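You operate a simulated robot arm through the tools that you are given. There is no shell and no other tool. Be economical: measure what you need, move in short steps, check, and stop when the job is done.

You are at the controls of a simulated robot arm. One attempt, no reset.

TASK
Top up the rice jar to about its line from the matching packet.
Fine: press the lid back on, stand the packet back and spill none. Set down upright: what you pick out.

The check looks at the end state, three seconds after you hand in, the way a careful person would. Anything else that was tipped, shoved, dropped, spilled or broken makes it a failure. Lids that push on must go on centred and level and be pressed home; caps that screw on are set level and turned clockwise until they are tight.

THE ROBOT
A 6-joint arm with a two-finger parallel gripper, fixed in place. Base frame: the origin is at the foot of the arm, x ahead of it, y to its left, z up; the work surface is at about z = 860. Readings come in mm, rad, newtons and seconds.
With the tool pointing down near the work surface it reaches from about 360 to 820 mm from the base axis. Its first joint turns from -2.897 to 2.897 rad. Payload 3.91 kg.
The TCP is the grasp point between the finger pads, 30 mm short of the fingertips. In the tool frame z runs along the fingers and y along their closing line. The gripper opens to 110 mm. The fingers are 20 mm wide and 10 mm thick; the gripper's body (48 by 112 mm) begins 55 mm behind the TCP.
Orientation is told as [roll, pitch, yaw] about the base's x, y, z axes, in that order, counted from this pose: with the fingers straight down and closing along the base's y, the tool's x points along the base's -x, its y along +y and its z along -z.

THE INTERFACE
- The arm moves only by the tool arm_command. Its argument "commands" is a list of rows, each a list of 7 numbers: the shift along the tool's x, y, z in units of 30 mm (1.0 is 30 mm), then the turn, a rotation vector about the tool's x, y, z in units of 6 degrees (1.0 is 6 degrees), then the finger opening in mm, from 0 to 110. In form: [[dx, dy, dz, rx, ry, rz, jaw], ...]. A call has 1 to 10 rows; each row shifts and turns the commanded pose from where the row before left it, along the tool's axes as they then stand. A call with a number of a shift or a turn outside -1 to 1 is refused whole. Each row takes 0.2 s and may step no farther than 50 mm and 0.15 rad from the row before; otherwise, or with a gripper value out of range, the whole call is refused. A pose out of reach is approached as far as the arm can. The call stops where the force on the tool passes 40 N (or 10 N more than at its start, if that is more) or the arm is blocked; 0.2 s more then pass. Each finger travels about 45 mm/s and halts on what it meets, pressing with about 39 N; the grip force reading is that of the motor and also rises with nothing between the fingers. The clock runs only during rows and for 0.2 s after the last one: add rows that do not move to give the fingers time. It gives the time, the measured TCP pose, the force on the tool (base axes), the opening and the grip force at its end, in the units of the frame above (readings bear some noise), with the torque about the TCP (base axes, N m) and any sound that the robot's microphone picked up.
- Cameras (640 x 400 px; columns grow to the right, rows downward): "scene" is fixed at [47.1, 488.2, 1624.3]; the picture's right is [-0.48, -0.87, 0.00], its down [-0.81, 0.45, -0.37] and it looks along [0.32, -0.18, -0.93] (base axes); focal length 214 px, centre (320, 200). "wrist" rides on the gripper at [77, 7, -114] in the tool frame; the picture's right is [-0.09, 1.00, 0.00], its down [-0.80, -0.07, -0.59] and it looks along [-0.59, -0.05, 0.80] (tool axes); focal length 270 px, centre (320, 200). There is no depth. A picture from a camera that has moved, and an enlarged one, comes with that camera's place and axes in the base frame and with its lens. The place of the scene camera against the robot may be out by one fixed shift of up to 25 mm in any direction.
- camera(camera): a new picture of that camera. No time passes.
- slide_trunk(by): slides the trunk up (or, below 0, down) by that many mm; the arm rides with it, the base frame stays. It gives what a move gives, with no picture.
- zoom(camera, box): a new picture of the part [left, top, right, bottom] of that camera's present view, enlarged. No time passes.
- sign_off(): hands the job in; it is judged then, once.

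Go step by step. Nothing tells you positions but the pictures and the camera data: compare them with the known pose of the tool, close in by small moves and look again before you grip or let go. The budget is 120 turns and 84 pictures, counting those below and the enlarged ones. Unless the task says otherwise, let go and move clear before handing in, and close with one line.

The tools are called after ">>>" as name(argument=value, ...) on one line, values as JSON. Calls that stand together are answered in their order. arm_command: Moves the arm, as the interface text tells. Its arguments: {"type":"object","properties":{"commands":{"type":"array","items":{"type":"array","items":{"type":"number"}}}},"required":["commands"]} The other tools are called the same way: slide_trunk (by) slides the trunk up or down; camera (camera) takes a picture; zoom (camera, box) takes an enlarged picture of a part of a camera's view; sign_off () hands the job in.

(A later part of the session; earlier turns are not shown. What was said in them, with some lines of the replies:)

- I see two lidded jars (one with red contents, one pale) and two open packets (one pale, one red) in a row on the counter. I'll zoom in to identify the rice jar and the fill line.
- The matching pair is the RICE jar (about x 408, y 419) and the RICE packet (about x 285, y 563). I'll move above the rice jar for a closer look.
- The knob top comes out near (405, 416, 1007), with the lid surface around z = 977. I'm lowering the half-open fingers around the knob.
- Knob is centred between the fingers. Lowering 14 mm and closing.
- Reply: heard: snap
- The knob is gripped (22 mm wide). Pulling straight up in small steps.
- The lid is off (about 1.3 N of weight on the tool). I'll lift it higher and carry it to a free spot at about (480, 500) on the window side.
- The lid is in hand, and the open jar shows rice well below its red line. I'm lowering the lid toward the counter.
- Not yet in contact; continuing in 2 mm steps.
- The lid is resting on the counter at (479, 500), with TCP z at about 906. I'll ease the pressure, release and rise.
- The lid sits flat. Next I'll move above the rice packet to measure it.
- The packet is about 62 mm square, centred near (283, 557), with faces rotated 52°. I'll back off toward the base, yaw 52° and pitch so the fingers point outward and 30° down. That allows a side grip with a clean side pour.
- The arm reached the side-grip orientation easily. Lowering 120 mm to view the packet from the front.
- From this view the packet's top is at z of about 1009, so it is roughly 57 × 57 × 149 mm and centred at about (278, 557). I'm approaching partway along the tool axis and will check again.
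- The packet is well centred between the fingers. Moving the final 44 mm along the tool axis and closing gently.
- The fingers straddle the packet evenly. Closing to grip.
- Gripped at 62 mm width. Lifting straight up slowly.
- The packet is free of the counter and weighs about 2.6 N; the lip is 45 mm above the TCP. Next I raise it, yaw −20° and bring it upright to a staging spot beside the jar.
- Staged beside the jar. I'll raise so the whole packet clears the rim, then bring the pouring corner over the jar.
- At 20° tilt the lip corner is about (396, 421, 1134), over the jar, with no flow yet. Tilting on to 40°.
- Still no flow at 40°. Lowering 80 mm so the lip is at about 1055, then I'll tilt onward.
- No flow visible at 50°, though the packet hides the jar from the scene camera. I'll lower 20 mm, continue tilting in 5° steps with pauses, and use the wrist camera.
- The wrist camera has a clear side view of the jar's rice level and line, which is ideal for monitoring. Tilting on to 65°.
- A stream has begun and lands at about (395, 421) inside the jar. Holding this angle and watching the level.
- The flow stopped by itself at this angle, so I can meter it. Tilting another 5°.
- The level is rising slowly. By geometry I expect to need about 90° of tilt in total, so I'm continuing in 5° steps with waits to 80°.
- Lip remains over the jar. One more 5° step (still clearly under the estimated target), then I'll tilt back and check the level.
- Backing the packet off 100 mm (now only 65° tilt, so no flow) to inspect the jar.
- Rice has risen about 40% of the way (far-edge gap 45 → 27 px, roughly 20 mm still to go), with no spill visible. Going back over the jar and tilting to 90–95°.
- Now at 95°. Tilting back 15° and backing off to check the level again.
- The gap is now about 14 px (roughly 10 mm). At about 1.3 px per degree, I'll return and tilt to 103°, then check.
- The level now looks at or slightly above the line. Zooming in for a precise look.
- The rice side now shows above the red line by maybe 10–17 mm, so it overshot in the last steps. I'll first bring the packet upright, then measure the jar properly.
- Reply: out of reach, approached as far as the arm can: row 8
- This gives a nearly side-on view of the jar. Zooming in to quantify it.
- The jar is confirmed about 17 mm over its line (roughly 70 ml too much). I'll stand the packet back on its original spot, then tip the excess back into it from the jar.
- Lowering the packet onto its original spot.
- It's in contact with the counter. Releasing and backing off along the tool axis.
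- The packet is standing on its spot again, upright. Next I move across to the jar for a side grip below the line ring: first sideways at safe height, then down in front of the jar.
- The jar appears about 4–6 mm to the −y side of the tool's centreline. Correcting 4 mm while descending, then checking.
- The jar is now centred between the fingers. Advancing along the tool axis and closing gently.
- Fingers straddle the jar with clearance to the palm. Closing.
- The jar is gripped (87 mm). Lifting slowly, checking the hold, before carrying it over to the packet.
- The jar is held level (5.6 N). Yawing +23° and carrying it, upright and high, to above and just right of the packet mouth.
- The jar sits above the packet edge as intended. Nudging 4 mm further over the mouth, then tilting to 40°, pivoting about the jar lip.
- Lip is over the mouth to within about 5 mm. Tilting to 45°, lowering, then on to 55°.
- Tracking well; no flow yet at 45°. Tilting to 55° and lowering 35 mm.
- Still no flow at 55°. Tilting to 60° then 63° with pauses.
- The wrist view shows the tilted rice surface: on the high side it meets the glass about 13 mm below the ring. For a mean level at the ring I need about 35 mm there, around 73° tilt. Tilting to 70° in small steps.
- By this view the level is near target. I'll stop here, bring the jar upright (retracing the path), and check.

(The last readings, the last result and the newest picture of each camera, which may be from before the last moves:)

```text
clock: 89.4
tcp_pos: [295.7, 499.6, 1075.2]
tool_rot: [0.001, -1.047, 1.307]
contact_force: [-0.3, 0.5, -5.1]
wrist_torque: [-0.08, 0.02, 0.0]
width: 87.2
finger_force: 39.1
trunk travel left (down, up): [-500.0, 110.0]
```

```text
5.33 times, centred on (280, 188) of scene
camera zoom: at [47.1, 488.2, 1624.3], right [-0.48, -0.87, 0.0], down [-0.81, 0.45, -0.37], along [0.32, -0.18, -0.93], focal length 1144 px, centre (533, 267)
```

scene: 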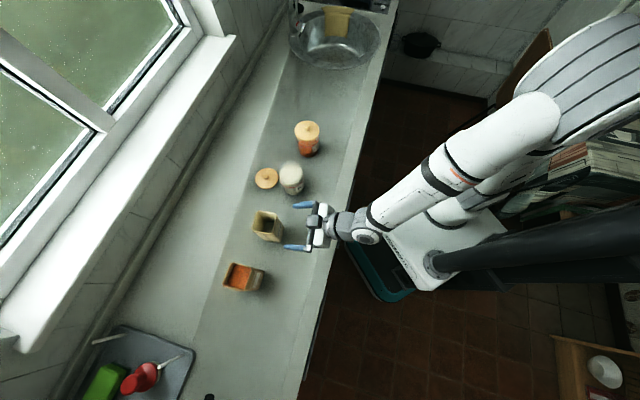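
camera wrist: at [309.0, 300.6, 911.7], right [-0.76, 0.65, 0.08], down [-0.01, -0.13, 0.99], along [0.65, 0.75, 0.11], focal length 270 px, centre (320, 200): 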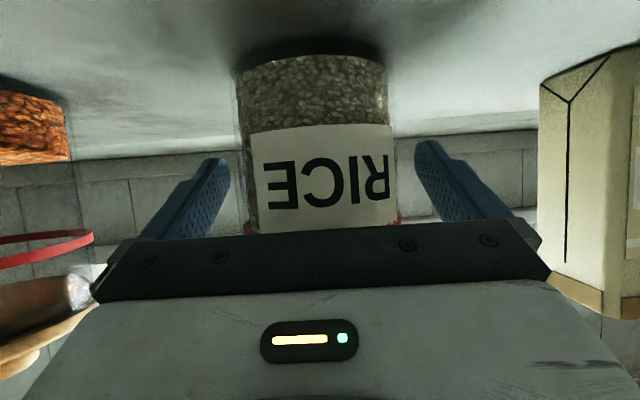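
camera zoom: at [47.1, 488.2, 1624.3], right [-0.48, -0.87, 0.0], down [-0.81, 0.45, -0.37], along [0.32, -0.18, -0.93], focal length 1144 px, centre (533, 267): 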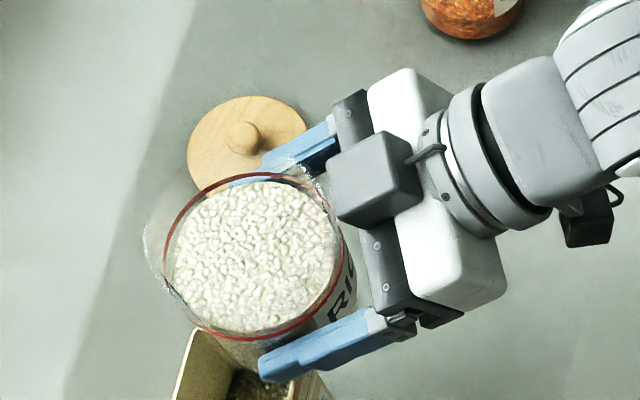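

The rice disc is now concentric with the red line, so the level is at its line. Carrying the jar back along the reverse path to its original place.

>>> arm_command(commands=[[0.047, -0.094, -0.082, 0, 0, 0, 65], [0.229, -0.833, -0.397, 0, 0, 0, 65], [0.229, -0.833, -0.397, 0, 0, 0, 65], [0.229, -0.833, -0.397, 0, 0, 0, 65], [0.229, -0.833, -0.397, 0, 0, 0, 65], [0.229, -0.833, -0.397, 0, 0, 0, 65], [0, 0, 0, 0.83, 0, 0.479, 65], [0, 0, 0, 0.83, 0, 0.479, 65], [0, 0, 0, 0.83, 0, 0.479, 65], [0, 0, 0, 0.83, 0, 0.479, 65]])

>>> arm_command(commands=[[0.68, 0, 0.393, 0, 0, 0, 65], [0.7, 0, 0.404, 0, 0, 0, 65], [0.7, 0, 0.404, 0, 0, 0, 65], [0.7, 0, 0.404, 0, 0, 0, 65], [0.7, 0, 0.404, 0, 0, 0, 65], [0.6, 0, 0.346, 0, 0, 0, 65], [0.2, 0, 0.115, 0, 0, 0, 65], [0, 0, 0, 0, 0, 0, 65]])

```text
clock: 91.6
tcp_pos: [400.1, 398.7, 1074.8]
tool_rot: [-0.002, -1.046, 0.908]
contact_force: [1.0, -0.4, -5.0]
wrist_torque: [-0.04, 0.07, 0.02]
width: 87.1
finger_force: 38.9
trunk travel left (down, up): [-500.0, 110.0]
```

```text
clock: 93.4
tcp_pos: [402.2, 396.9, 927.8]
tool_rot: [0.0, -1.047, 0.908]
contact_force: [-0.1, -0.5, -5.4]
wrist_torque: [-0.11, 0.08, -0.02]
width: 86.8
finger_force: 39.0
trunk travel left (down, up): [-500.0, 110.0]
```

I'm about 8 mm off its original spot; correcting before setting down.

>>> arm_command(commands=[[-0.073, 0.22, 0.127, 0, 0, 0, 65], [0.1, 0, 0.0577, 0, 0, 0, 65], [0.04, 0, 0.023, 0, 0, 0, 65], [0, 0, 0, 0, 0, 0, 65]])

```text
clock: 94.4
tcp_pos: [399.5, 405.0, 922.8]
tool_rot: [0.0, -1.047, 0.908]
contact_force: [0.0, 0.4, -5.7]
wrist_torque: [-0.08, 0.05, 0.03]
width: 87.1
finger_force: 38.9
trunk travel left (down, up): [-500.0, 110.0]
```

>>> arm_command(commands=[[0.03, 0, 0.0173, 0, 0, 0, 65], [0.03, 0, 0.0173, 0, 0, 0, 65], [0, 0, 0, 0, 0, 0, 65]])

```text
clock: 95.2
tcp_pos: [398.8, 405.9, 922.9]
tool_rot: [0.001, -1.05, 0.907]
contact_force: [0.6, -2.4, 2.2]
wrist_torque: [-0.32, 0.04, 0.08]
width: 86.9
finger_force: 38.5
trunk travel left (down, up): [-500.0, 110.0]
```

Contact has been made. One more small step, then release and back away along the tool axis.

>>> arm_command(commands=[[0.015, 0, 0.009, 0, 0, 0, 65], [0, 0, 0, 0, 0, 0, 87], [0, 0, 0, 0, 0, 0, 95], [0, 0, 0, 0, 0, 0, 110], [0, 0, 0, 0, 0, 0, 110], [0, 0, -0.9, 0, 0, 0, 110], [0, 0, -0.9, 0, 0, 0, 110], [0, 0, -0.9, 0, 0, 0, 110], [-0.5, 0, -0.6, 0, 0, 0, 110]])

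>>> camera(camera="wrist")

>>> zoom(camera="scene", box=[220, 130, 340, 250])

```text
clock: 97.2
tcp_pos: [364.5, 359.1, 981.7]
tool_rot: [0.0, -1.048, 0.909]
contact_force: [0.1, 0.6, 0.2]
wrist_torque: [0.01, 0.01, 0.0]
width: 109.6
finger_force: 0.1
out of reach, approached as far as the arm can: row 8, 9
trunk travel left (down, up): [-500.0, 110.0]
```

```text
13 pictures are left
camera wrist: at [274.9, 254.8, 972.6], right [-0.76, 0.65, 0.08], down [-0.01, -0.13, 0.99], along [0.65, 0.75, 0.11], focal length 270 px, centre (320, 200)
```

wrist: 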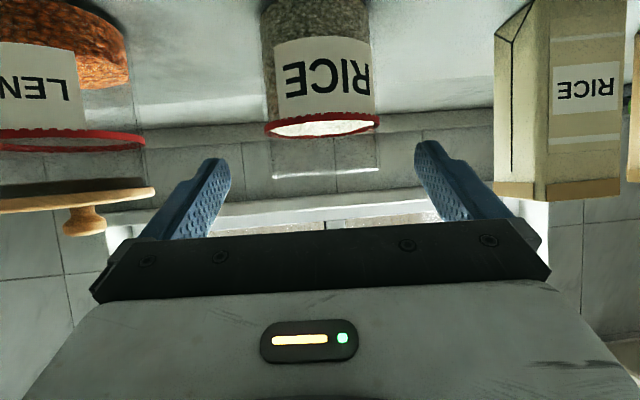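

```text
3.33 times, centred on (280, 190) of scene
camera zoom: at [47.1, 488.2, 1624.3], right [-0.48, -0.87, 0.0], down [-0.81, 0.45, -0.37], along [0.32, -0.18, -0.93], focal length 715 px, centre (453, 233)
```

zoom: 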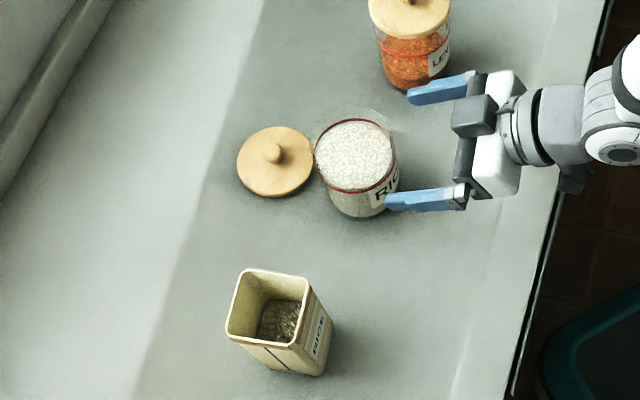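

The jar is set down with the rice right at its line, and the counter is clean. Now I raise, turn the tool back to vertical, and prepare to fetch the lid.

>>> arm_command(commands=[[-0.866, 0, -0.5, 0, 0, 0, 110], [-0.866, 0, -0.5, 0, 0, 0, 110], [-0.866, 0, -0.5, 0, 0, 0, 110], [-0.866, 0, -0.5, 0, 0, 0, 110], [-0.866, 0, -0.5, 0, 0, 0, 110], [0, 0, 0, 0, 0, 0, 110]])

>>> arm_command(commands=[[0, 0, 0, 0, 1, 0, 110], [0, 0, 0, 0, 1, 0, 110], [0, 0, 0, 0, 1, 0, 110], [0, 0, 0, 0, 1, 0, 110], [0, 0, 0, 0, 1, 0, 110], [0, 0, 0, 0, 1, 0, 110], [0, 0, 0, 0, 1, 0, 110], [0, 0, 0, 0, 1, 0, 110], [0, 0, 0, 0, 1, 0, 110], [0, 0, 0, 0, 1, 0, 110]])

>>> arm_command(commands=[[0, 0, 0, 0, 0, 0.963, 60], [0, 0, 0, 0, 0, 0.963, 60], [0, 0, 0, 0, 0, 0.963, 60], [0, 0, 0, 0, 0, 0.963, 60], [0, 0, 0, 0, 0, 0.963, 60], [0, 0, 0, 0, 0, 0.963, 60], [0, 0, 0, 0, 0, 0.963, 60], [0, 0, 0, 0, 0, 0.963, 60], [0, 0, 0, 0, 0, 0.963, 60], [0, 0, 0, 0, 0, 0, 60]])

```text
clock: 98.6
tcp_pos: [365.8, 361.9, 1135.2]
tool_rot: [0.0, -1.046, 0.907]
contact_force: [-0.4, -0.1, -0.2]
wrist_torque: [0.02, 0.01, 0.03]
width: 109.9
finger_force: 0.0
trunk travel left (down, up): [-500.0, 110.0]
```

```text
clock: 100.8
tcp_pos: [388.3, 324.9, 1091.8]
tool_rot: [0.131, -0.261, 0.953]
contact_force: [-0.5, 0.1, 0.0]
wrist_torque: [0.0, -0.03, 0.04]
width: 110.0
finger_force: 0.0
out of reach, approached as far as the arm can: row 2, 3, 4, 7, 8, 9, 10
trunk travel left (down, up): [-500.0, 110.0]
```

```text
clock: 103.0
tcp_pos: [440.5, 175.3, 996.6]
tool_rot: [0.279, -0.081, 0.056]
contact_force: [0.0, -0.2, 0.5]
wrist_torque: [0.02, -0.04, -0.03]
width: 60.1
finger_force: 0.0
out of reach, approached as far as the arm can: row 1, 2, 3, 4, 5, 6, 7, 8, 9
trunk travel left (down, up): [-500.0, 110.0]
```

The arm got stuck at a limit and ended up displaced. I'll look before doing anything else.

>>> camera(camera="scene")

```text
11 pictures are left
```

scene: 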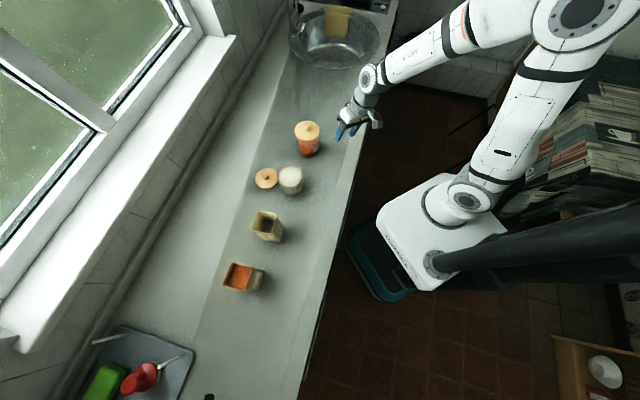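

Nothing was touched; every object is where it was. I'll raise straight up and straighten the tool.

>>> arm_command(commands=[[0, 0, -0.87, 0, 0, 0, 60], [0, 0, -0.87, 0, 0, 0, 60], [0, 0, -0.87, 0, 0, 0, 60], [0, 0, -0.87, 0, 0, 0, 60], [0, 0, 0, 0.89, 0.26, 0.18, 60], [0, 0, 0, 0.89, 0.26, 0.18, 60], [0, 0, 0, 0.89, 0.26, 0.18, 60], [0, 0, 0, 0, 0, 0, 60]])

```text
clock: 104.8
tcp_pos: [437.9, 112.7, 1071.8]
tool_rot: [0.261, -0.079, 0.052]
contact_force: [-0.8, -0.1, 0.0]
wrist_torque: [0.02, -0.02, 0.03]
width: 60.2
finger_force: 0.2
out of reach, approached as far as the arm can: row 1, 2, 3, 4, 5, 6, 7
trunk travel left (down, up): [-500.0, 110.0]
```

Still limited here, likely a joint limit at this short radius. Trying to move outward and to +y, staying above everything.

>>> arm_command(commands=[[-0.4, 0.9, 0, 0, 0, 0, 60], [-0.4, 0.9, 0, 0, 0, 0, 60], [-0.4, 0.9, 0, 0, 0, 0, 60]])

```text
clock: 105.6
tcp_pos: [474.1, 134.8, 1064.2]
tool_rot: [0.277, -0.082, 0.063]
contact_force: [0.0, 0.6, -0.8]
wrist_torque: [0.02, 0.04, -0.01]
width: 59.9
finger_force: 0.1
out of reach, approached as far as the arm can: row 1, 2, 3
trunk travel left (down, up): [-500.0, 110.0]
```

I think the wrist crossed its alignment singularity on the wrong side here (my first crossing was at (219, 476)). I'll undo the yaw and pitch, then cross back at the original place.

>>> arm_command(commands=[[0, 0, -0.2, 0, 0, -0.9, 60], [0, 0, -0.2, 0, 0, -0.9, 60], [0, 0, -0.2, 0, 0, -0.9, 60], [0, 0, -0.2, 0, 0, -0.9, 60]])

```text
clock: 106.6
tcp_pos: [471.3, 129.4, 1087.3]
tool_rot: [0.215, -0.169, 0.422]
contact_force: [-1.4, -0.2, 0.3]
wrist_torque: [0.0, 0.0, 0.05]
width: 60.1
finger_force: 0.1
trunk travel left (down, up): [-500.0, 110.0]
```

That direction is free again. Continuing to un-pitch while moving slightly outward.

>>> arm_command(commands=[[-0.2, 0, -0.2, 0, -1, 0, 60], [-0.2, 0, -0.2, 0, -1, 0, 60], [-0.2, 0, -0.2, 0, -1, 0, 60], [-0.2, 0, -0.2, 0, -1, 0, 60], [-0.2, 0, -0.2, 0, -1, 0, 60]])

```text
clock: 107.8
tcp_pos: [490.0, 128.4, 1126.3]
tool_rot: [0.272, -0.68, 0.282]
contact_force: [-0.1, -0.1, 0.2]
wrist_torque: [0.05, 0.0, 0.01]
width: 60.3
finger_force: 0.0
trunk travel left (down, up): [-500.0, 110.0]
```

Good. Restoring the 30°-down orientation fully (remove roll, finish pitch).

>>> arm_command(commands=[[0, 0, 0, 0.87, 0, 0, 60], [0, 0, 0, 0.87, 0, 0, 60], [0, 0, 0, 0.87, 0, 0, 60], [0, 0, 0.15, 0, -0.875, 0, 60], [0, 0, 0.15, 0, -0.875, 0, 60], [0, 0, 0.15, 0, -0.875, 0, 60], [0, 0, 0.15, 0, -0.875, 0, 60]])

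```text
clock: 109.4
tcp_pos: [492.6, 142.0, 1117.5]
tool_rot: [0.121, -0.876, 0.263]
contact_force: [0.5, -0.7, -0.1]
wrist_torque: [-0.01, 0.0, 0.01]
width: 60.0
finger_force: 0.1
out of reach, approached as far as the arm can: row 3, 5, 6, 7
trunk travel left (down, up): [-500.0, 110.0]
```

Radius is the limit here; moving outward and toward +y while high, then finishing the orientation.

>>> arm_command(commands=[[-0.37, 0.8, 0.27, 0, 0, 0, 60], [-0.37, 0.8, 0.27, 0, 0, 0, 60], [-0.37, 0.8, 0.27, 0, 0, 0, 60], [0, 0, 0, 0.5, -0.5, 0, 60], [0, 0, 0, 0.5, -0.5, 0, 60], [0, 0, 0, 0, -0.6, 0, 60]])

```text
clock: 110.8
tcp_pos: [502.9, 209.4, 1131.2]
tool_rot: [0.029, -1.044, 0.246]
contact_force: [0.5, -0.4, -0.3]
wrist_torque: [0.02, 0.02, -0.02]
width: 59.8
finger_force: 0.0
out of reach, approached as far as the arm can: row 3
trunk travel left (down, up): [-500.0, 110.0]
```

Orientation recovered at a good radius. Now swinging around the base to the original crossing point (219, 476, 1130).

>>> arm_command(commands=[[0.11, 0.927, -0.2, -0.391, 0, -0.226, 60], [0.11, 0.927, -0.2, -0.391, 0, -0.226, 60], [0.11, 0.927, -0.2, -0.391, 0, -0.226, 60], [0.11, 0.927, -0.2, -0.391, 0, -0.226, 60], [0.11, 0.927, -0.2, -0.391, 0, -0.226, 60], [0.11, 0.927, -0.2, -0.391, 0, -0.226, 60], [0.11, 0.927, -0.2, -0.391, 0, -0.226, 60]])

>>> arm_command(commands=[[0.11, 0.927, -0.2, -0.391, 0, -0.226, 60], [0.11, 0.927, -0.2, -0.391, 0, -0.226, 60], [0.11, 0.927, -0.2, -0.391, 0, -0.226, 60], [0.11, 0.927, -0.2, -0.391, 0, -0.226, 60], [0.11, 0.927, -0.2, -0.391, 0, -0.226, 60], [0.11, 0.927, -0.2, -0.391, 0, -0.226, 60], [0.11, 0.927, -0.2, -0.391, 0, -0.226, 60]])

```text
clock: 112.4
tcp_pos: [381.9, 366.2, 1135.2]
tool_rot: [0.027, -1.048, 0.582]
contact_force: [-0.6, 0.1, 0.3]
wrist_torque: [0.02, -0.03, 0.03]
width: 60.0
finger_force: 0.1
trunk travel left (down, up): [-500.0, 110.0]
```

```text
clock: 114.0
tcp_pos: [215.2, 477.5, 1140.5]
tool_rot: [0.024, -1.052, 0.915]
contact_force: [-0.3, -0.2, -0.9]
wrist_torque: [0.01, 0.01, -0.01]
width: 60.2
finger_force: 0.0
trunk travel left (down, up): [-500.0, 110.0]
```

Back at the original crossing point. Pitching down in two stages, checking reach.

>>> arm_command(commands=[[0, 0, 0, 0.23, 0, 0, 60], [0, 0, 0, 0, 1, 0, 60], [0, 0, 0, 0, 1, 0, 60], [0, 0, 0, 0, 1, 0, 60], [0, 0, 0, 0, 1, 0, 60]])

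>>> arm_command(commands=[[0, 0, 0, 0, 1, 0, 60], [0, 0, 0, 0, 1, 0, 60]])

```text
clock: 115.2
tcp_pos: [216.6, 478.7, 1138.4]
tool_rot: [0.002, -0.634, 0.914]
contact_force: [-0.2, 0.3, -0.5]
wrist_torque: [-0.01, -0.03, 0.01]
width: 59.8
finger_force: 0.0
trunk travel left (down, up): [-500.0, 110.0]
```

```text
clock: 115.8
tcp_pos: [214.1, 477.1, 1137.1]
tool_rot: [-0.01, -0.431, 0.914]
contact_force: [-0.3, 0.0, -0.4]
wrist_torque: [0.01, 0.0, 0.01]
width: 59.9
finger_force: 0.1
trunk travel left (down, up): [-500.0, 110.0]
```

The crossing worked with no reach warnings. Finishing the pitch.

>>> arm_command(commands=[[0, 0, 0, 0, 1, 0, 60], [0, 0, 0, 0, 1, 0, 60], [0, 0, 0, 0, 1, 0, 60], [0, 0, 0, 0, 1, 0, 60], [0, 0, 0, 0, 0.07, 0, 60], [0, 0, 0, 0, 0, 0, 60]])

```text
clock: 117.2
tcp_pos: [183.8, 470.0, 1091.9]
tool_rot: [-0.184, -0.155, 0.898]
contact_force: [-0.6, 0.1, -0.2]
wrist_torque: [-0.02, 0.02, 0.04]
width: 60.0
finger_force: 0.0
out of reach, approached as far as the arm can: row 1, 2, 3, 4
trunk travel left (down, up): [-500.0, 110.0]
```

It stalls near vertical again though the first pass worked here, so the arm must be in a different joint branch. One scene look to diagnose.

>>> camera(camera="scene")

```text
10 pictures are left
```

scene: 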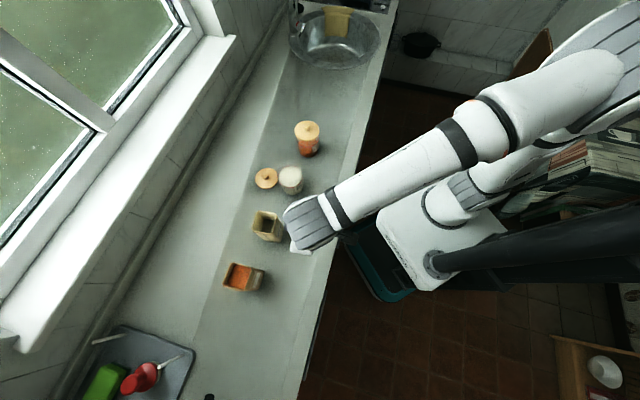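

The forearm is rolled the wrong way: the wrist passed the alignment point off-plane, and its roll joint hits a limit. I'll pitch up again, set the tool exactly radial (in the arm plane), and cross straight through.

>>> arm_command(commands=[[-0.2, 0, -0.25, 0, -1, 0, 60], [-0.2, 0, -0.25, 0, -1, 0, 60], [-0.2, 0, -0.25, 0, -1, 0, 60], [-0.2, 0, -0.25, 0, -1, 0, 60], [-0.2, 0, -0.25, 0, -1, 0, 60], [-0.1, 0, 0, -0.6, -1, 0, 60], [-0.1, 0, 0, -0.6, -1, 0, 60], [-0.1, 0, 0, -0.56, -1, 0, 60], [0, 0, 0, 0, -0.5, 0, 60]])

```text
clock: 119.2
tcp_pos: [188.1, 492.2, 1142.1]
tool_rot: [-0.103, -1.026, 1.099]
contact_force: [-0.4, -0.4, -0.3]
wrist_torque: [0.02, 0.02, 0.03]
width: 60.2
finger_force: 0.0
trunk travel left (down, up): [-500.0, 110.0]
```

>>> arm_command(commands=[[0, 0, 0, -0.98, -0.2, 0, 60], [0, 0, 0, -0.885, 0, -0.51, 60], [0, 0, 0, 0, 0, 0, 60], [0, 0, 0, 0, 0, 0, 60]])

```text
clock: 120.2
tcp_pos: [189.5, 492.0, 1142.8]
tool_rot: [-0.002, -1.046, 1.203]
contact_force: [-0.5, 0.7, -0.4]
wrist_torque: [0.0, 0.01, 0.04]
width: 59.9
finger_force: 0.1
trunk travel left (down, up): [-500.0, 110.0]
```

The tool is now exactly radial (yaw 1.203 rad equals the TCP azimuth). Pitching straight down.

>>> arm_command(commands=[[0, 0, 0, 0, 1, 0, 60], [0, 0, 0, 0, 1, 0, 60], [0, 0, 0, 0, 1, 0, 60], [0, 0, 0, 0, 1, 0, 60], [0, 0, 0, 0, 1, 0, 60], [0, 0, 0, 0, 1, 0, 60], [0, 0, 0, 0, 1, 0, 60], [0, 0, 0, 0, 0, 0, 60]])

```text
clock: 122.0
tcp_pos: [164.0, 492.1, 1123.8]
tool_rot: [-0.064, -0.442, 1.189]
contact_force: [-0.1, 0.0, -0.4]
wrist_torque: [-0.04, -0.02, 0.0]
width: 60.2
finger_force: 0.1
out of reach, approached as far as the arm can: row 2, 3, 6, 7
trunk travel left (down, up): [-500.0, 110.0]
```

Still constrained. One zoomed look at the wrist to work out its present configuration.

>>> zoom(camera="scene", box=[240, 0, 640, 250])

```text
1.60 times, centred on (440, 125) of scene
camera zoom: at [47.1, 488.2, 1624.3], right [-0.48, -0.87, 0.0], down [-0.81, 0.45, -0.37], along [0.32, -0.18, -0.93], focal length 343 px, centre (128, 320)
```

zoom: 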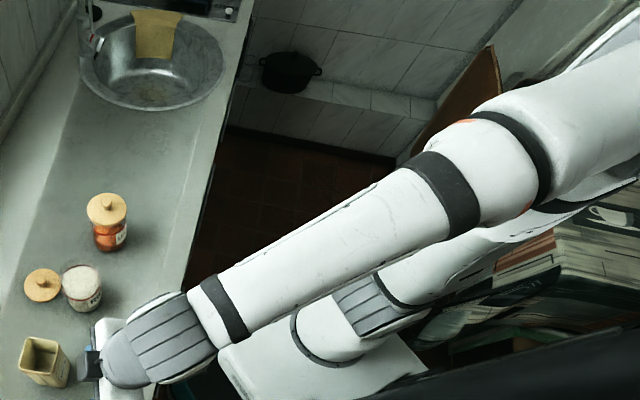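

The wrist ribs now face up like in the normal tool-down pictures, so this may be the good branch. I'll move outward 70 mm and finish pitching there.

>>> arm_command(commands=[[-0.6, -0.2, 0.1, 0, 0, 0, 60], [-0.6, -0.2, 0.1, 0, 0, 0, 60], [-0.6, -0.2, 0.1, 0, 0, 0, 60], [-0.6, -0.2, 0.1, 0, 0, 0, 60]])

>>> arm_command(commands=[[0, 0, 0, 0, 1, 0, 60], [0, 0, 0, 0, 1, 0, 60], [0, 0, 0, 0, 1, 0, 60], [0, 0, 0, 0, 1, 0, 60]])

```text
clock: 123.0
tcp_pos: [158.5, 545.2, 1105.2]
tool_rot: [-0.052, -0.439, 1.188]
contact_force: [0.0, 0.5, 0.1]
wrist_torque: [0.0, 0.0, -0.04]
width: 59.7
finger_force: 0.1
out of reach, approached as far as the arm can: row 1, 2, 3, 4
trunk travel left (down, up): [-500.0, 110.0]
```

```text
clock: 124.0
tcp_pos: [126.1, 523.5, 1053.8]
tool_rot: [-0.197, -0.12, 1.164]
contact_force: [-0.8, -0.3, -0.2]
wrist_torque: [0.0, 0.0, -0.01]
width: 59.9
finger_force: 0.1
out of reach, approached as far as the arm can: row 1, 2, 3, 4
trunk travel left (down, up): [-500.0, 110.0]
```

The results bracket it: a slight left offset between 0° and about 10° should cross straight. Pitching back up and trying about +5°.

>>> arm_command(commands=[[0, 0, -0.4, 0, -1, 0, 60], [0, 0, -0.4, 0, -1, 0, 60], [0, 0, -0.4, 0, -1, 0, 60], [-0.2, 0, -0.4, 0, -1, 0, 60], [-0.2, 0, -0.4, 0, -1, 0, 60], [-0.2, 0, -0.2, -0.6, -1, 0, 60], [-0.2, 0, -0.2, -0.6, -1, 0, 60], [-0.2, 0, 0, -0.6, -1, 0, 60], [0, 0, 0, 0, -0.9, 0, 60], [0, 0, 0, 0, 0, 0, 60]])

```text
clock: 126.2
tcp_pos: [110.9, 525.8, 1135.2]
tool_rot: [-0.128, -1.034, 1.388]
contact_force: [-0.6, 0.2, 0.4]
wrist_torque: [0.01, 0.01, 0.02]
width: 60.1
finger_force: 0.1
trunk travel left (down, up): [-500.0, 110.0]
```

>>> arm_command(commands=[[0, 0, 0, -0.61, -0.05, 0, 60], [0, 0, 0, -0.61, -0.05, 0, 60], [0, 0, 0, -0.298, 0, -0.172, 60], [0, 0, 0, 0, 0, 0, 60]])

>>> arm_command(commands=[[0, 0, 0, 0, 1, 0, 60], [0, 0, 0, 0, 1, 0, 60], [0, 0, 0, 0, 1, 0, 60], [0, 0, 0, 0, 1, 0, 60], [0, 0, 0, 0, 1, 0, 60]])

```text
clock: 127.2
tcp_pos: [109.9, 526.8, 1135.5]
tool_rot: [-0.001, -1.047, 1.423]
contact_force: [-0.1, 0.0, -0.1]
wrist_torque: [-0.01, 0.02, -0.01]
width: 60.1
finger_force: 0.2
trunk travel left (down, up): [-500.0, 110.0]
```

```text
clock: 128.4
tcp_pos: [124.0, 526.8, 1136.4]
tool_rot: [-0.054, -0.738, 1.41]
contact_force: [0.0, -0.1, -0.6]
wrist_torque: [0.01, -0.03, 0.0]
width: 59.8
finger_force: 0.0
out of reach, approached as far as the arm can: row 2, 3, 4
trunk travel left (down, up): [-500.0, 110.0]
```

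>>> arm_command(commands=[[0, 0, 0, 0, 1, 0, 60], [0, 0, 0, 0, 1, 0, 60], [0, 0, 0, 0, 1, 0, 60]])

```text
clock: 129.2
tcp_pos: [93.6, 522.6, 1117.1]
tool_rot: [-0.086, -0.44, 1.395]
contact_force: [-0.5, 0.1, 0.2]
wrist_torque: [0.0, 0.01, -0.01]
width: 59.7
finger_force: 0.0
out of reach, approached as far as the arm can: row 2, 3
trunk travel left (down, up): [-500.0, 110.0]
```

Ended on the same side; so the true plane is slightly further left. Returning and trying about +8° with a translation assist during the crossing.

>>> arm_command(commands=[[0, -0.3, -0.1, 0, -1, 0, 60], [0, -0.3, -0.1, 0, -1, 0, 60], [0, -0.3, -0.1, -0.4, -1, 0, 60], [0, -0.3, -0.1, -0.4, -1, 0, 60], [0, -0.3, 0, 0, -1, 0, 60], [0, -0.3, 0, 0, -0.8, 0, 60], [0, 0, 0, 0, 0, 0, 60]])

```text
clock: 130.8
tcp_pos: [144.0, 510.0, 1129.9]
tool_rot: [-0.052, -0.864, 1.407]
contact_force: [0.4, 0.3, -0.3]
wrist_torque: [0.0, -0.03, 0.0]
width: 59.6
finger_force: 0.0
out of reach, approached as far as the arm can: row 4, 5, 6
trunk travel left (down, up): [-500.0, 110.0]
```

>>> arm_command(commands=[[-0.2, 0, 0.1, 0, -1, 0, 60], [-0.2, 0, 0.1, -0.5, -1, 0, 60], [0, 0, 0, 0, 0, 0, 60]])

```text
clock: 131.6
tcp_pos: [153.4, 513.4, 1130.5]
tool_rot: [-0.081, -0.947, 1.419]
contact_force: [-0.5, -0.5, 1.1]
wrist_torque: [0.02, 0.0, 0.0]
width: 59.8
finger_force: 0.1
out of reach, approached as far as the arm can: row 1, 2
trunk travel left (down, up): [-500.0, 110.0]
```

I'll change tactics: being directly in-plane is the problem, so I'll keep the tool leaning ~25° sideways (well off the limit) and later align the finger pads so they are still vertical planes for gripping the knob. First, yaw the tool to the right.

>>> arm_command(commands=[[0, 0, 0, 0.69, 0, 0.47, 60], [0, 0, 0, 0.69, 0, 0.47, 60], [0, 0, 0, 0.69, 0, 0.47, 60], [0, 0, 0, 0.69, 0, 0.47, 60], [0, 0, 0, 0.69, 0, 0.47, 60], [0, 0, 0, 0.69, 0, 0.47, 60], [0, 0, 0, 0, 0, 0, 60]])

```text
clock: 133.2
tcp_pos: [153.5, 513.3, 1131.3]
tool_rot: [-0.094, -0.973, 0.904]
contact_force: [-0.2, -0.3, 0.9]
wrist_torque: [0.02, 0.01, 0.0]
width: 60.1
finger_force: 0.0
trunk travel left (down, up): [-500.0, 110.0]
```

>>> arm_command(commands=[[0, 0, 0, 0.445, 0.889, 0, 60], [0, 0, 0, 0.445, 0.889, 0, 60], [0, 0, 0, 0.445, 0.889, 0, 60], [0, 0, 0, 0.445, 0.889, 0, 60], [0, 0, 0, 0.445, 0.889, 0, 60], [0, 0, 0, 0.445, 0.889, 0, 60], [0, 0, 0, 0.445, 0.889, 0, 60], [0, 0, 0, 0.445, 0.889, 0, 60], [0, 0, 0, 0, 0, 0, 60]])

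```text
clock: 135.2
tcp_pos: [153.5, 513.3, 1129.5]
tool_rot: [-0.362, -0.25, 0.706]
contact_force: [-0.3, 0.0, 0.5]
wrist_torque: [-0.02, -0.03, 0.02]
width: 60.2
finger_force: 0.0
trunk travel left (down, up): [-500.0, 110.0]
```

That works without complaint. Now rotating about the tool axis so the pads become vertical planes (closing line radial).

>>> arm_command(commands=[[0, 0, 0, 0, 0, 0.908, 60], [0, 0, 0, 0, 0, 0.908, 60], [0, 0, 0, 0, 0, 0.908, 60], [0, 0, 0, 0, 0, 0.908, 60], [0, 0, 0, 0, 0, 0.908, 60], [0, 0, 0, 0, 0, 0.908, 60], [0, 0, 0, 0, 0, 0.908, 60], [0, 0, 0, 0, 0, 0.908, 60], [0, 0, 0, 0, 0, 0.908, 60], [0, 0, 0, 0, 0, 0.908, 60]])

```text
clock: 137.4
tcp_pos: [152.7, 513.7, 1130.2]
tool_rot: [0.004, -0.436, -0.294]
contact_force: [0.4, -0.1, -0.7]
wrist_torque: [-0.01, 0.0, -0.01]
width: 59.8
finger_force: 0.0
trunk travel left (down, up): [-500.0, 110.0]
```

Tool now leans 25° about its closing axis (yaw −17°, pitch −25°). Travelling to above the lid, keeping the lean tangential to the base.

>>> arm_command(commands=[[-0.695, 0.238, 0.537, 0.19, 0, 0.408, 60], [-0.695, 0.238, 0.537, 0.19, 0, 0.408, 60], [-0.67, 0.32, 0.527, 0.19, 0, 0.408, 60], [-0.67, 0.32, 0.527, 0.19, 0, 0.408, 60], [-0.64, 0.397, 0.512, 0.19, 0, 0.408, 60], [-0.64, 0.397, 0.512, 0.19, 0, 0.408, 60], [-0.607, 0.467, 0.497, 0.19, 0, 0.408, 60], [-0.607, 0.467, 0.497, 0.19, 0, 0.408, 60], [-0.562, 0.537, 0.475, 0.19, 0, 0.408, 60], [-0.562, 0.537, 0.475, 0.19, 0, 0.408, 60]])

```text
clock: 139.6
tcp_pos: [420.7, 501.0, 1073.1]
tool_rot: [0.003, -0.434, -0.766]
contact_force: [-1.2, -0.7, 0.4]
wrist_torque: [0.0, 0.01, 0.02]
width: 60.0
finger_force: 0.1
trunk travel left (down, up): [-500.0, 110.0]
```

>>> arm_command(commands=[[0, 0.444, 0.898, 0, 0, 0, 60], [0, 0.444, 0.898, 0, 0, 0, 60], [0, 0.444, 0.898, 0, 0, 0, 60], [0, 0, 0, 0, 0, 0, 60]])

>>> camera(camera="wrist")

```text
clock: 140.6
tcp_pos: [473.5, 505.6, 1001.1]
tool_rot: [0.004, -0.435, -0.761]
contact_force: [-0.3, -1.3, -0.4]
wrist_torque: [0.02, -0.03, 0.0]
width: 60.1
finger_force: 0.0
trunk travel left (down, up): [-500.0, 110.0]
```

```text
8 pictures are left
camera wrist: at [392.6, 591.9, 1070.9], right [0.75, 0.67, 0.04], down [0.29, -0.38, 0.88], along [0.6, -0.64, -0.48], focal length 270 px, centre (320, 200)
```

wrist: 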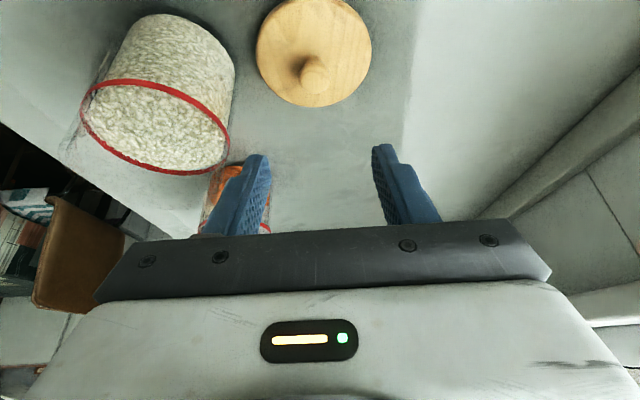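

The knob is at (479, 500) exactly as expected and centred between the fingers. Descending vertically, then gripping.

>>> arm_command(commands=[[0.423, 0, 0.906, 0, 0, 0, 60], [0.423, 0, 0.906, 0, 0, 0, 60], [0.423, 0, 0.906, 0, 0, 0, 60], [0, 0, 0, 0, 0, 0, 60]])

>>> camera(camera="wrist")

```text
clock: 141.6
tcp_pos: [473.9, 505.2, 909.1]
tool_rot: [0.005, -0.433, -0.765]
contact_force: [0.3, 1.2, 0.8]
wrist_torque: [0.0, 0.01, 0.0]
width: 60.0
finger_force: 0.1
trunk travel left (down, up): [-500.0, 110.0]
```

```text
7 pictures are left
camera wrist: at [393.1, 592.0, 981.5], right [0.75, 0.67, 0.04], down [0.29, -0.38, 0.88], along [0.6, -0.64, -0.48], focal length 270 px, centre (320, 200)
```

wrist: 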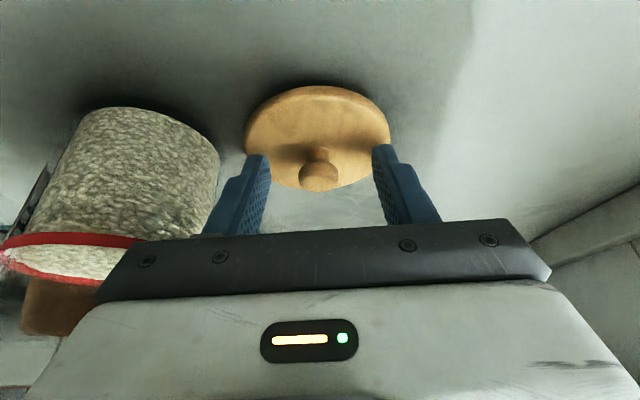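

Aligned. Lowering 3 mm and closing on the knob.

>>> arm_command(commands=[[0.042, 0, 0.09, 0, 0, 0, 60], [0, 0, 0, 0, 0, 0, 45], [0, 0, 0, 0, 0, 0, 30], [0, 0, 0, 0, 0, 0, 15], [0, 0, 0, 0, 0, 0, 5], [0, 0, 0, 0, 0, 0, 5]])

```text
clock: 143.0
tcp_pos: [474.5, 505.9, 907.4]
tool_rot: [0.004, -0.436, -0.765]
contact_force: [1.3, 0.5, 4.8]
wrist_torque: [0.05, 0.05, 0.04]
width: 22.1
finger_force: 38.8
trunk travel left (down, up): [-500.0, 110.0]
```

The lid is gripped by its knob. Lifting straight up and carrying it over the jar.

>>> arm_command(commands=[[-0.1, 0, -0.214, 0, 0, 0, 5], [-0.418, 0, -0.894, 0, 0, 0, 5], [-0.418, 0, -0.894, 0, 0, 0, 5], [-0.418, 0, -0.894, 0, 0, 0, 5], [-0.418, 0, -0.894, 0, 0, 0, 5], [-0.418, 0, -0.894, 0, 0, 0, 5], [0, 0, 0, 0, 0, 0, 5]])

>>> arm_command(commands=[[-0.043, -0.921, 0.02, 0, 0, 0, 5], [-0.043, -0.921, 0.02, 0, 0, 0, 5], [-0.043, -0.921, 0.02, 0, 0, 0, 5], [-0.043, -0.921, 0.02, 0, 0, 0, 5], [0, 0, 0, 0, 0, 0, 5]])

>>> zoom(camera="scene", box=[240, 120, 352, 200])

>>> camera(camera="wrist")

```text
clock: 144.6
tcp_pos: [473.9, 505.4, 1061.2]
tool_rot: [0.001, -0.434, -0.764]
contact_force: [0.1, 0.5, -1.6]
wrist_torque: [0.0, 0.02, 0.04]
width: 22.1
finger_force: 38.9
trunk travel left (down, up): [-500.0, 110.0]
```

```text
clock: 145.8
tcp_pos: [402.9, 423.3, 1060.9]
tool_rot: [0.004, -0.433, -0.762]
contact_force: [0.0, 0.2, -0.9]
wrist_torque: [0.03, 0.05, 0.0]
width: 22.3
finger_force: 39.4
trunk travel left (down, up): [-500.0, 110.0]
```

```text
5.00 times, centred on (296, 160) of scene
camera zoom: at [47.1, 488.2, 1624.3], right [-0.48, -0.87, 0.0], down [-0.81, 0.45, -0.37], along [0.32, -0.18, -0.93], focal length 1072 px, centre (440, 400)
```

zoom: 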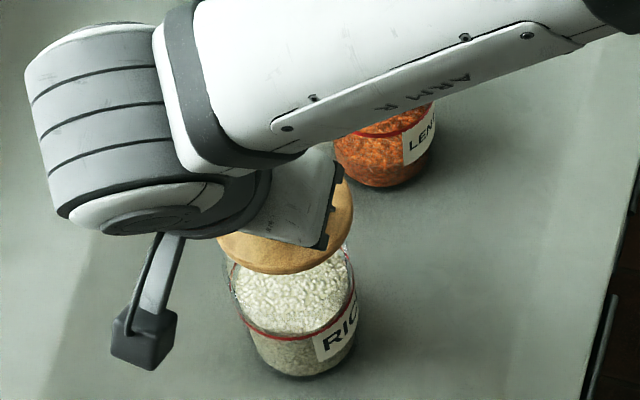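

```text
5 pictures are left
camera wrist: at [321.9, 509.7, 1131.6], right [0.75, 0.67, 0.04], down [0.29, -0.38, 0.88], along [0.6, -0.64, -0.48], focal length 270 px, centre (320, 200)
```

wrist: 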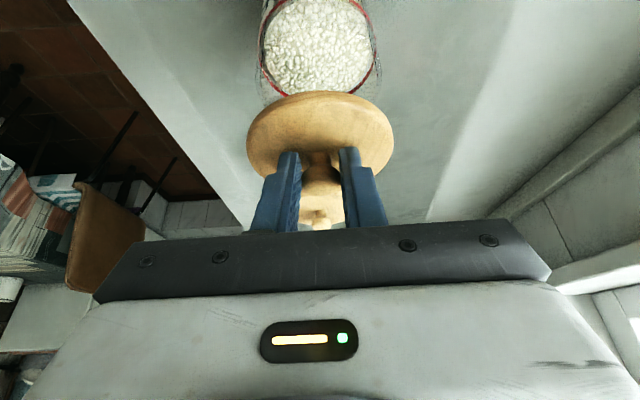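

Lid is level over the jar. A close zoom to refine the centring before pressing down.

>>> zoom(camera="wrist", box=[240, 0, 400, 110])

```text
3.64 times, centred on (320, 55) of wrist
camera zoom: at [321.9, 509.7, 1131.6], right [0.75, 0.67, 0.04], down [0.29, -0.38, 0.88], along [0.6, -0.64, -0.48], focal length 983 px, centre (320, 727)
```

zoom: 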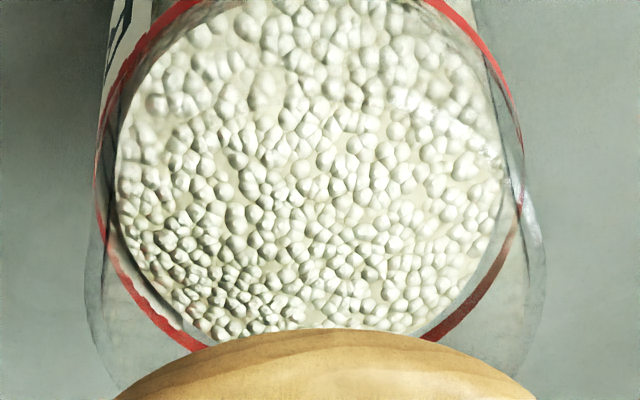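

Refined: the lid needs about 1.7 mm more in the radial direction to be concentric. Correcting and lowering to just above the rim, then pressing gently in small steps.

>>> arm_command(commands=[[-0.01, 0.057, 0.007, 0, 0, 0, 5], [0.2115, 0, 0.453, 0, 0, 0, 5], [0.2115, 0, 0.453, 0, 0, 0, 5], [0.0705, 0, 0.151, 0, 0, 0, 5], [0, 0, 0, 0, 0, 0, 5]])

>>> arm_command(commands=[[0.0282, 0, 0.0604, 0, 0, 0, 5], [0.0282, 0, 0.0604, 0, 0, 0, 5], [0, 0, 0, 0, 0, 0, 5]])

```text
clock: 147.0
tcp_pos: [402.3, 425.0, 1024.7]
tool_rot: [0.005, -0.435, -0.764]
contact_force: [0.2, 0.3, 0.3]
wrist_torque: [0.01, 0.0, -0.01]
width: 22.1
finger_force: 38.8
trunk travel left (down, up): [-500.0, 110.0]
```

```text
clock: 147.8
tcp_pos: [400.6, 425.1, 1023.2]
tool_rot: [0.005, -0.433, -0.765]
contact_force: [-0.3, 2.0, 7.5]
wrist_torque: [-0.1, -0.15, 0.12]
width: 22.0
finger_force: 39.3
trunk travel left (down, up): [-500.0, 110.0]
```

Contact on the rim slightly early; torque shows it touches on the +f side (toward +x, −y). Easing up, shifting 2 mm the other way and trying again.

>>> arm_command(commands=[[-0.0423, 0, -0.0906, 0, 0, 0, 5], [0.06, 0, -0.028, 0, 0, 0, 5], [0.0282, 0, 0.0604, 0, 0, 0, 5], [0.0282, 0, 0.0604, 0, 0, 0, 5], [0, 0, 0, 0, 0, 0, 5]])

```text
clock: 149.0
tcp_pos: [400.7, 425.7, 1022.4]
tool_rot: [0.006, -0.436, -0.764]
contact_force: [-0.8, 1.6, 12.0]
wrist_torque: [-0.23, -0.19, 0.11]
width: 21.9
finger_force: 39.2
trunk travel left (down, up): [-500.0, 110.0]
```

>>> zoom(camera="scene", box=[270, 140, 320, 200])

```text
6.67 times, centred on (295, 170) of scene
camera zoom: at [47.1, 488.2, 1624.3], right [-0.48, -0.87, 0.0], down [-0.81, 0.45, -0.37], along [0.32, -0.18, -0.93], focal length 1430 px, centre (487, 400)
```

zoom: 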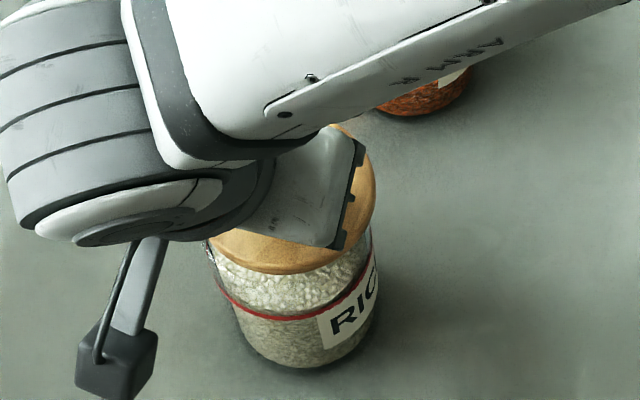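

Both the torque and this view say the lid is still several mm too far toward +f. Lifting slightly, shifting 4 mm back, and retrying.

>>> arm_command(commands=[[-0.0705, 0, -0.151, 0, 0, 0, 5], [0.12, 0, -0.056, 0, 0, 0, 5], [0.0282, 0, 0.0604, 0, 0, 0, 5], [0.0282, 0, 0.0604, 0, 0, 0, 5], [0.0141, 0, 0.0302, 0, 0, 0, 5], [0, 0, 0, 0, 0, 0, 5]])

```text
clock: 150.4
tcp_pos: [397.9, 428.7, 1021.5]
tool_rot: [0.006, -0.436, -0.764]
contact_force: [1.8, 1.7, 13.2]
wrist_torque: [-0.4, -0.47, 0.14]
width: 22.4
finger_force: 38.6
trunk travel left (down, up): [-500.0, 110.0]
```

The sideways force now points outward (radially) with none along f. Shifting 1.5 mm outward and pressing a little further.

>>> arm_command(commands=[[-0.028, 0, -0.06, 0, 0, 0, 5], [0, 0.05, 0, 0, 0, 0, 5], [0.0282, 0, 0.0604, 0, 0, 0, 5], [0.0282, 0, 0.0604, 0, 0, 0, 5], [0, 0, 0, 0, 0, 0, 5]])

```text
clock: 151.6
tcp_pos: [397.3, 427.7, 1021.6]
tool_rot: [0.007, -0.436, -0.765]
contact_force: [0.4, -0.9, 25.5]
wrist_torque: [-0.93, -0.78, -0.02]
width: 22.1
finger_force: 38.8
trunk travel left (down, up): [-500.0, 110.0]
```

The contact has narrowed to a point on the +f edge, which means it is nearly fitting. Shifting another 2 mm back and pressing.

>>> arm_command(commands=[[-0.056, 0, -0.12, 0, 0, 0, 5], [0.06, 0, -0.028, 0, 0, 0, 5], [0.0282, 0, 0.0604, 0, 0, 0, 5], [0.0282, 0, 0.0604, 0, 0, 0, 5], [0, 0, 0, 0, 0, 0, 5]])

```text
clock: 152.8
tcp_pos: [398.7, 429.3, 1020.7]
tool_rot: [0.007, -0.437, -0.764]
contact_force: [1.4, 0.9, 22.8]
wrist_torque: [-1.05, -0.28, 0.1]
width: 22.1
finger_force: 39.4
trunk travel left (down, up): [-500.0, 110.0]
```

Contact point has moved toward −radial/+f, so a small correction outward (1.5 mm) and back (1 mm).

>>> arm_command(commands=[[-0.056, 0, -0.12, 0, 0, 0, 5], [0.03, 0.05, -0.014, 0, 0, 0, 5], [0.0282, 0, 0.0604, 0, 0, 0, 5], [0.0282, 0, 0.0604, 0, 0, 0, 5], [0, 0, 0, 0, 0, 0, 5]])

```text
clock: 154.0
tcp_pos: [399.3, 431.5, 1019.1]
tool_rot: [0.002, -0.436, -0.763]
contact_force: [-0.5, -1.0, -1.6]
wrist_torque: [0.03, -0.01, 0.02]
width: 22.3
finger_force: 39.2
trunk travel left (down, up): [-500.0, 110.0]
```

The lid has dropped into the mouth with no contact force at z = 1019. Pressing on down.

>>> arm_command(commands=[[0.0282, 0, 0.0604, 0, 0, 0, 5], [0.0282, 0, 0.0604, 0, 0, 0, 5], [0, 0, 0, 0, 0, 0, 5]])

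```text
clock: 154.8
tcp_pos: [398.0, 432.7, 1015.8]
tool_rot: [0.001, -0.436, -0.763]
contact_force: [0.5, -2.3, 0.2]
wrist_torque: [-0.03, 0.02, -0.01]
width: 22.0
finger_force: 38.6
trunk travel left (down, up): [-500.0, 110.0]
```

>>> arm_command(commands=[[0.0282, 0, 0.0604, 0, 0, 0, 5], [0.0141, 0, 0.0302, 0, 0, 0, 5], [0, 0, 0, 0, 0, 0, 5]])

```text
clock: 155.6
tcp_pos: [396.7, 431.6, 1014.9]
tool_rot: [0.008, -0.435, -0.765]
contact_force: [0.9, 0.2, 20.4]
wrist_torque: [0.52, 0.14, 0.04]
width: 22.0
finger_force: 38.8
trunk travel left (down, up): [-500.0, 110.0]
```

At the expected seated height with 20 N. Pressing further to make sure it snaps home.

>>> arm_command(commands=[[0.0282, 0, 0.0604, 0, 0, 0, 5], [0.0141, 0, 0.0302, 0, 0, 0, 5], [0.0141, 0, 0.0302, 0, 0, 0, 5], [0, 0, 0, 0, 0, 0, 5]])

>>> zoom(camera="scene", box=[270, 140, 320, 200])

```text
clock: 156.2
tcp_pos: [397.7, 432.2, 1013.2]
tool_rot: [0.012, -0.435, -0.765]
contact_force: [-3.5, -2.9, 15.9]
wrist_torque: [-0.07, 0.47, 0.04]
width: 22.1
finger_force: 39.1
trunk travel left (down, up): [-500.0, 110.0]
stopped in row 3: the force on the tool passed its limit at 42 N (the readings are from after the stop); the commanded pose is now the measured one
```

```text
6.67 times, centred on (295, 170) of scene
camera zoom: at [47.1, 488.2, 1624.3], right [-0.48, -0.87, 0.0], down [-0.81, 0.45, -0.37], along [0.32, -0.18, -0.93], focal length 1430 px, centre (487, 400)
```

zoom: 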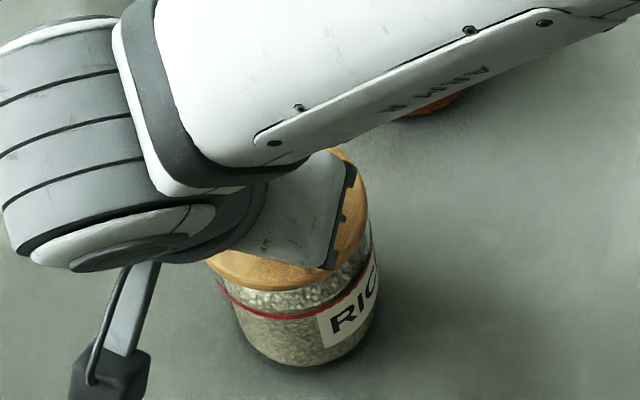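

The lid is seated at the original height, after a 42 N press. Releasing and rising clear.

>>> arm_command(commands=[[0, 0, 0, 0, 0, 0, 30], [0, 0, 0, 0, 0, 0, 50], [0, 0, 0, 0, 0, 0, 60], [-0.2115, 0, -0.453, 0, 0, 0, 60], [-0.423, 0, -0.906, 0, 0, 0, 60], [-0.423, 0, -0.906, 0, 0, 0, 60], [-0.423, 0, -0.906, 0, 0, 0, 60]])

>>> camera(camera="wrist")

```text
clock: 157.8
tcp_pos: [397.3, 431.8, 1116.3]
tool_rot: [0.01, -0.434, -0.766]
contact_force: [0.3, -0.1, 0.8]
wrist_torque: [0.02, 0.03, -0.01]
width: 60.0
finger_force: 0.0
trunk travel left (down, up): [-500.0, 110.0]
heard: snap
```

```text
1 pictures are left
camera wrist: at [316.6, 517.8, 1187.8], right [0.74, 0.67, 0.04], down [0.29, -0.38, 0.88], along [0.6, -0.64, -0.48], focal length 270 px, centre (320, 200)
```

wrist: 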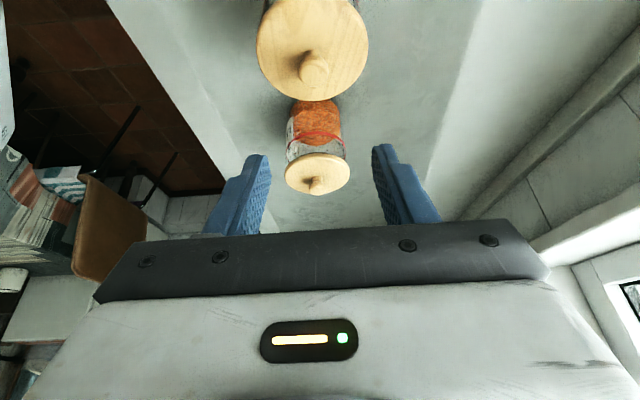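

A snap was heard on release, so to be certain the lid is home I'll press once more on top of the knob with closed fingers.

>>> arm_command(commands=[[-0.118, 0.015, 0.055, 0, 0, 0, 20], [-0.118, 0.015, 0.055, 0, 0, 0, 0], [0, 0, 0, 0, 0, 0, 0], [0.3, 0, 0.64, 0, 0, 0, 0], [0.3, 0, 0.64, 0, 0, 0, 0], [0.3, 0, 0.64, 0, 0, 0, 0], [0, 0, 0, 0, 0, 0, 0]])

>>> arm_command(commands=[[0.0423, 0, 0.0906, 0, 0, 0, 0], [0.0423, 0, 0.0906, 0, 0, 0, 0], [0.0423, 0, 0.0906, 0, 0, 0, 0], [0.0423, 0, 0.0906, 0, 0, 0, 0], [0.0282, 0, 0.0604, 0, 0, 0, 0], [0, 0, 0, 0, 0, 0, 0]])

```text
clock: 159.4
tcp_pos: [404.5, 427.3, 1054.2]
tool_rot: [0.008, -0.435, -0.764]
contact_force: [-0.4, 0.5, 0.5]
wrist_torque: [0.03, -0.04, 0.02]
width: 0.1
finger_force: 37.4
trunk travel left (down, up): [-500.0, 110.0]
```

```text
clock: 160.8
tcp_pos: [404.6, 428.4, 1039.7]
tool_rot: [0.009, -0.435, -0.764]
contact_force: [0.9, -0.2, 0.0]
wrist_torque: [0.0, -0.03, 0.02]
width: 0.0
finger_force: 37.9
trunk travel left (down, up): [-500.0, 110.0]
```

>>> arm_command(commands=[[0.0282, 0, 0.0604, 0, 0, 0, 0], [0.0282, 0, 0.0604, 0, 0, 0, 0], [0.0282, 0, 0.0604, 0, 0, 0, 0], [0.0141, 0, 0.0302, 0, 0, 0, 0], [0, 0, 0, 0, 0, 0, 0]])

```text
clock: 162.1
tcp_pos: [405.4, 428.3, 1036.2]
tool_rot: [0.016, -0.433, -0.766]
contact_force: [4.3, 5.4, 31.1]
wrist_torque: [0.07, -0.22, 0.02]
width: 0.0
finger_force: 37.8
trunk travel left (down, up): [-500.0, 110.0]
```

The knob top is firm at 1004.8 mm under 31 N, exactly the seated height, so the lid is home. Rising clear for a final look.

>>> arm_command(commands=[[-0.2115, 0, -0.453, 0, 0, 0, 0], [-0.423, 0, -0.906, 0, 0, 0, 0], [-0.423, 0, -0.906, 0, 0, 0, 0], [-0.423, 0, -0.906, 0, 0, 0, 20], [-0.5, 0.5, -0.6, 0, 0, 0, 40], [-0.5, 0.5, -0.6, 0, 0, 0, 40], [-0.5, 0.5, -0.6, 0, 0, 0, 40], [-0.5, 0.5, -0.6, 0, 0, 0, 40], [-0.3, 0.7, -0.4, 0, 0, 0, 40]])

>>> zoom(camera="scene", box=[200, 100, 360, 300])

```text
clock: 164.1
tcp_pos: [481.3, 465.7, 1241.9]
tool_rot: [0.007, -0.434, -0.764]
contact_force: [-0.4, -0.1, -0.1]
wrist_torque: [-0.02, 0.01, 0.01]
width: 40.1
finger_force: 0.0
trunk travel left (down, up): [-500.0, 110.0]
```

```text
2.00 times, centred on (280, 200) of scene
camera zoom: at [47.1, 488.2, 1624.3], right [-0.48, -0.87, 0.0], down [-0.81, 0.45, -0.37], along [0.32, -0.18, -0.93], focal length 429 px, centre (400, 200)
```

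zoom: 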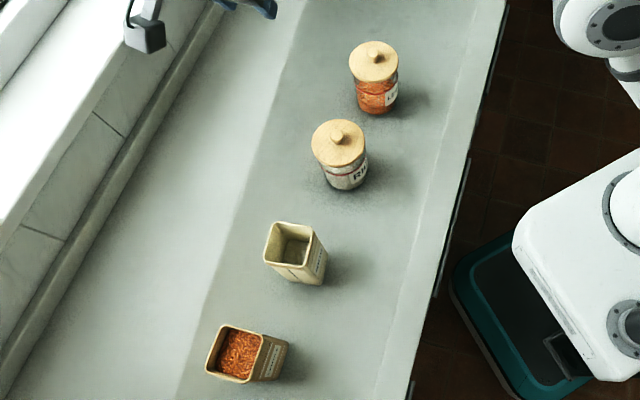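

The lid sits level and centred on the rice jar. The packet stands upright in its place, the lentil jar and packet are where they were, and the counter is clean with the arm clear. Handing in.

>>> sign_off()

```text
The job is handed in.
```

The rice jar is filled to about its red line from the rice packet, its lid is pressed back on, and the packet stands upright in its place with no spill visible. I first overfilled the jar by about 17 mm, so I tipped the extra back into the packet.
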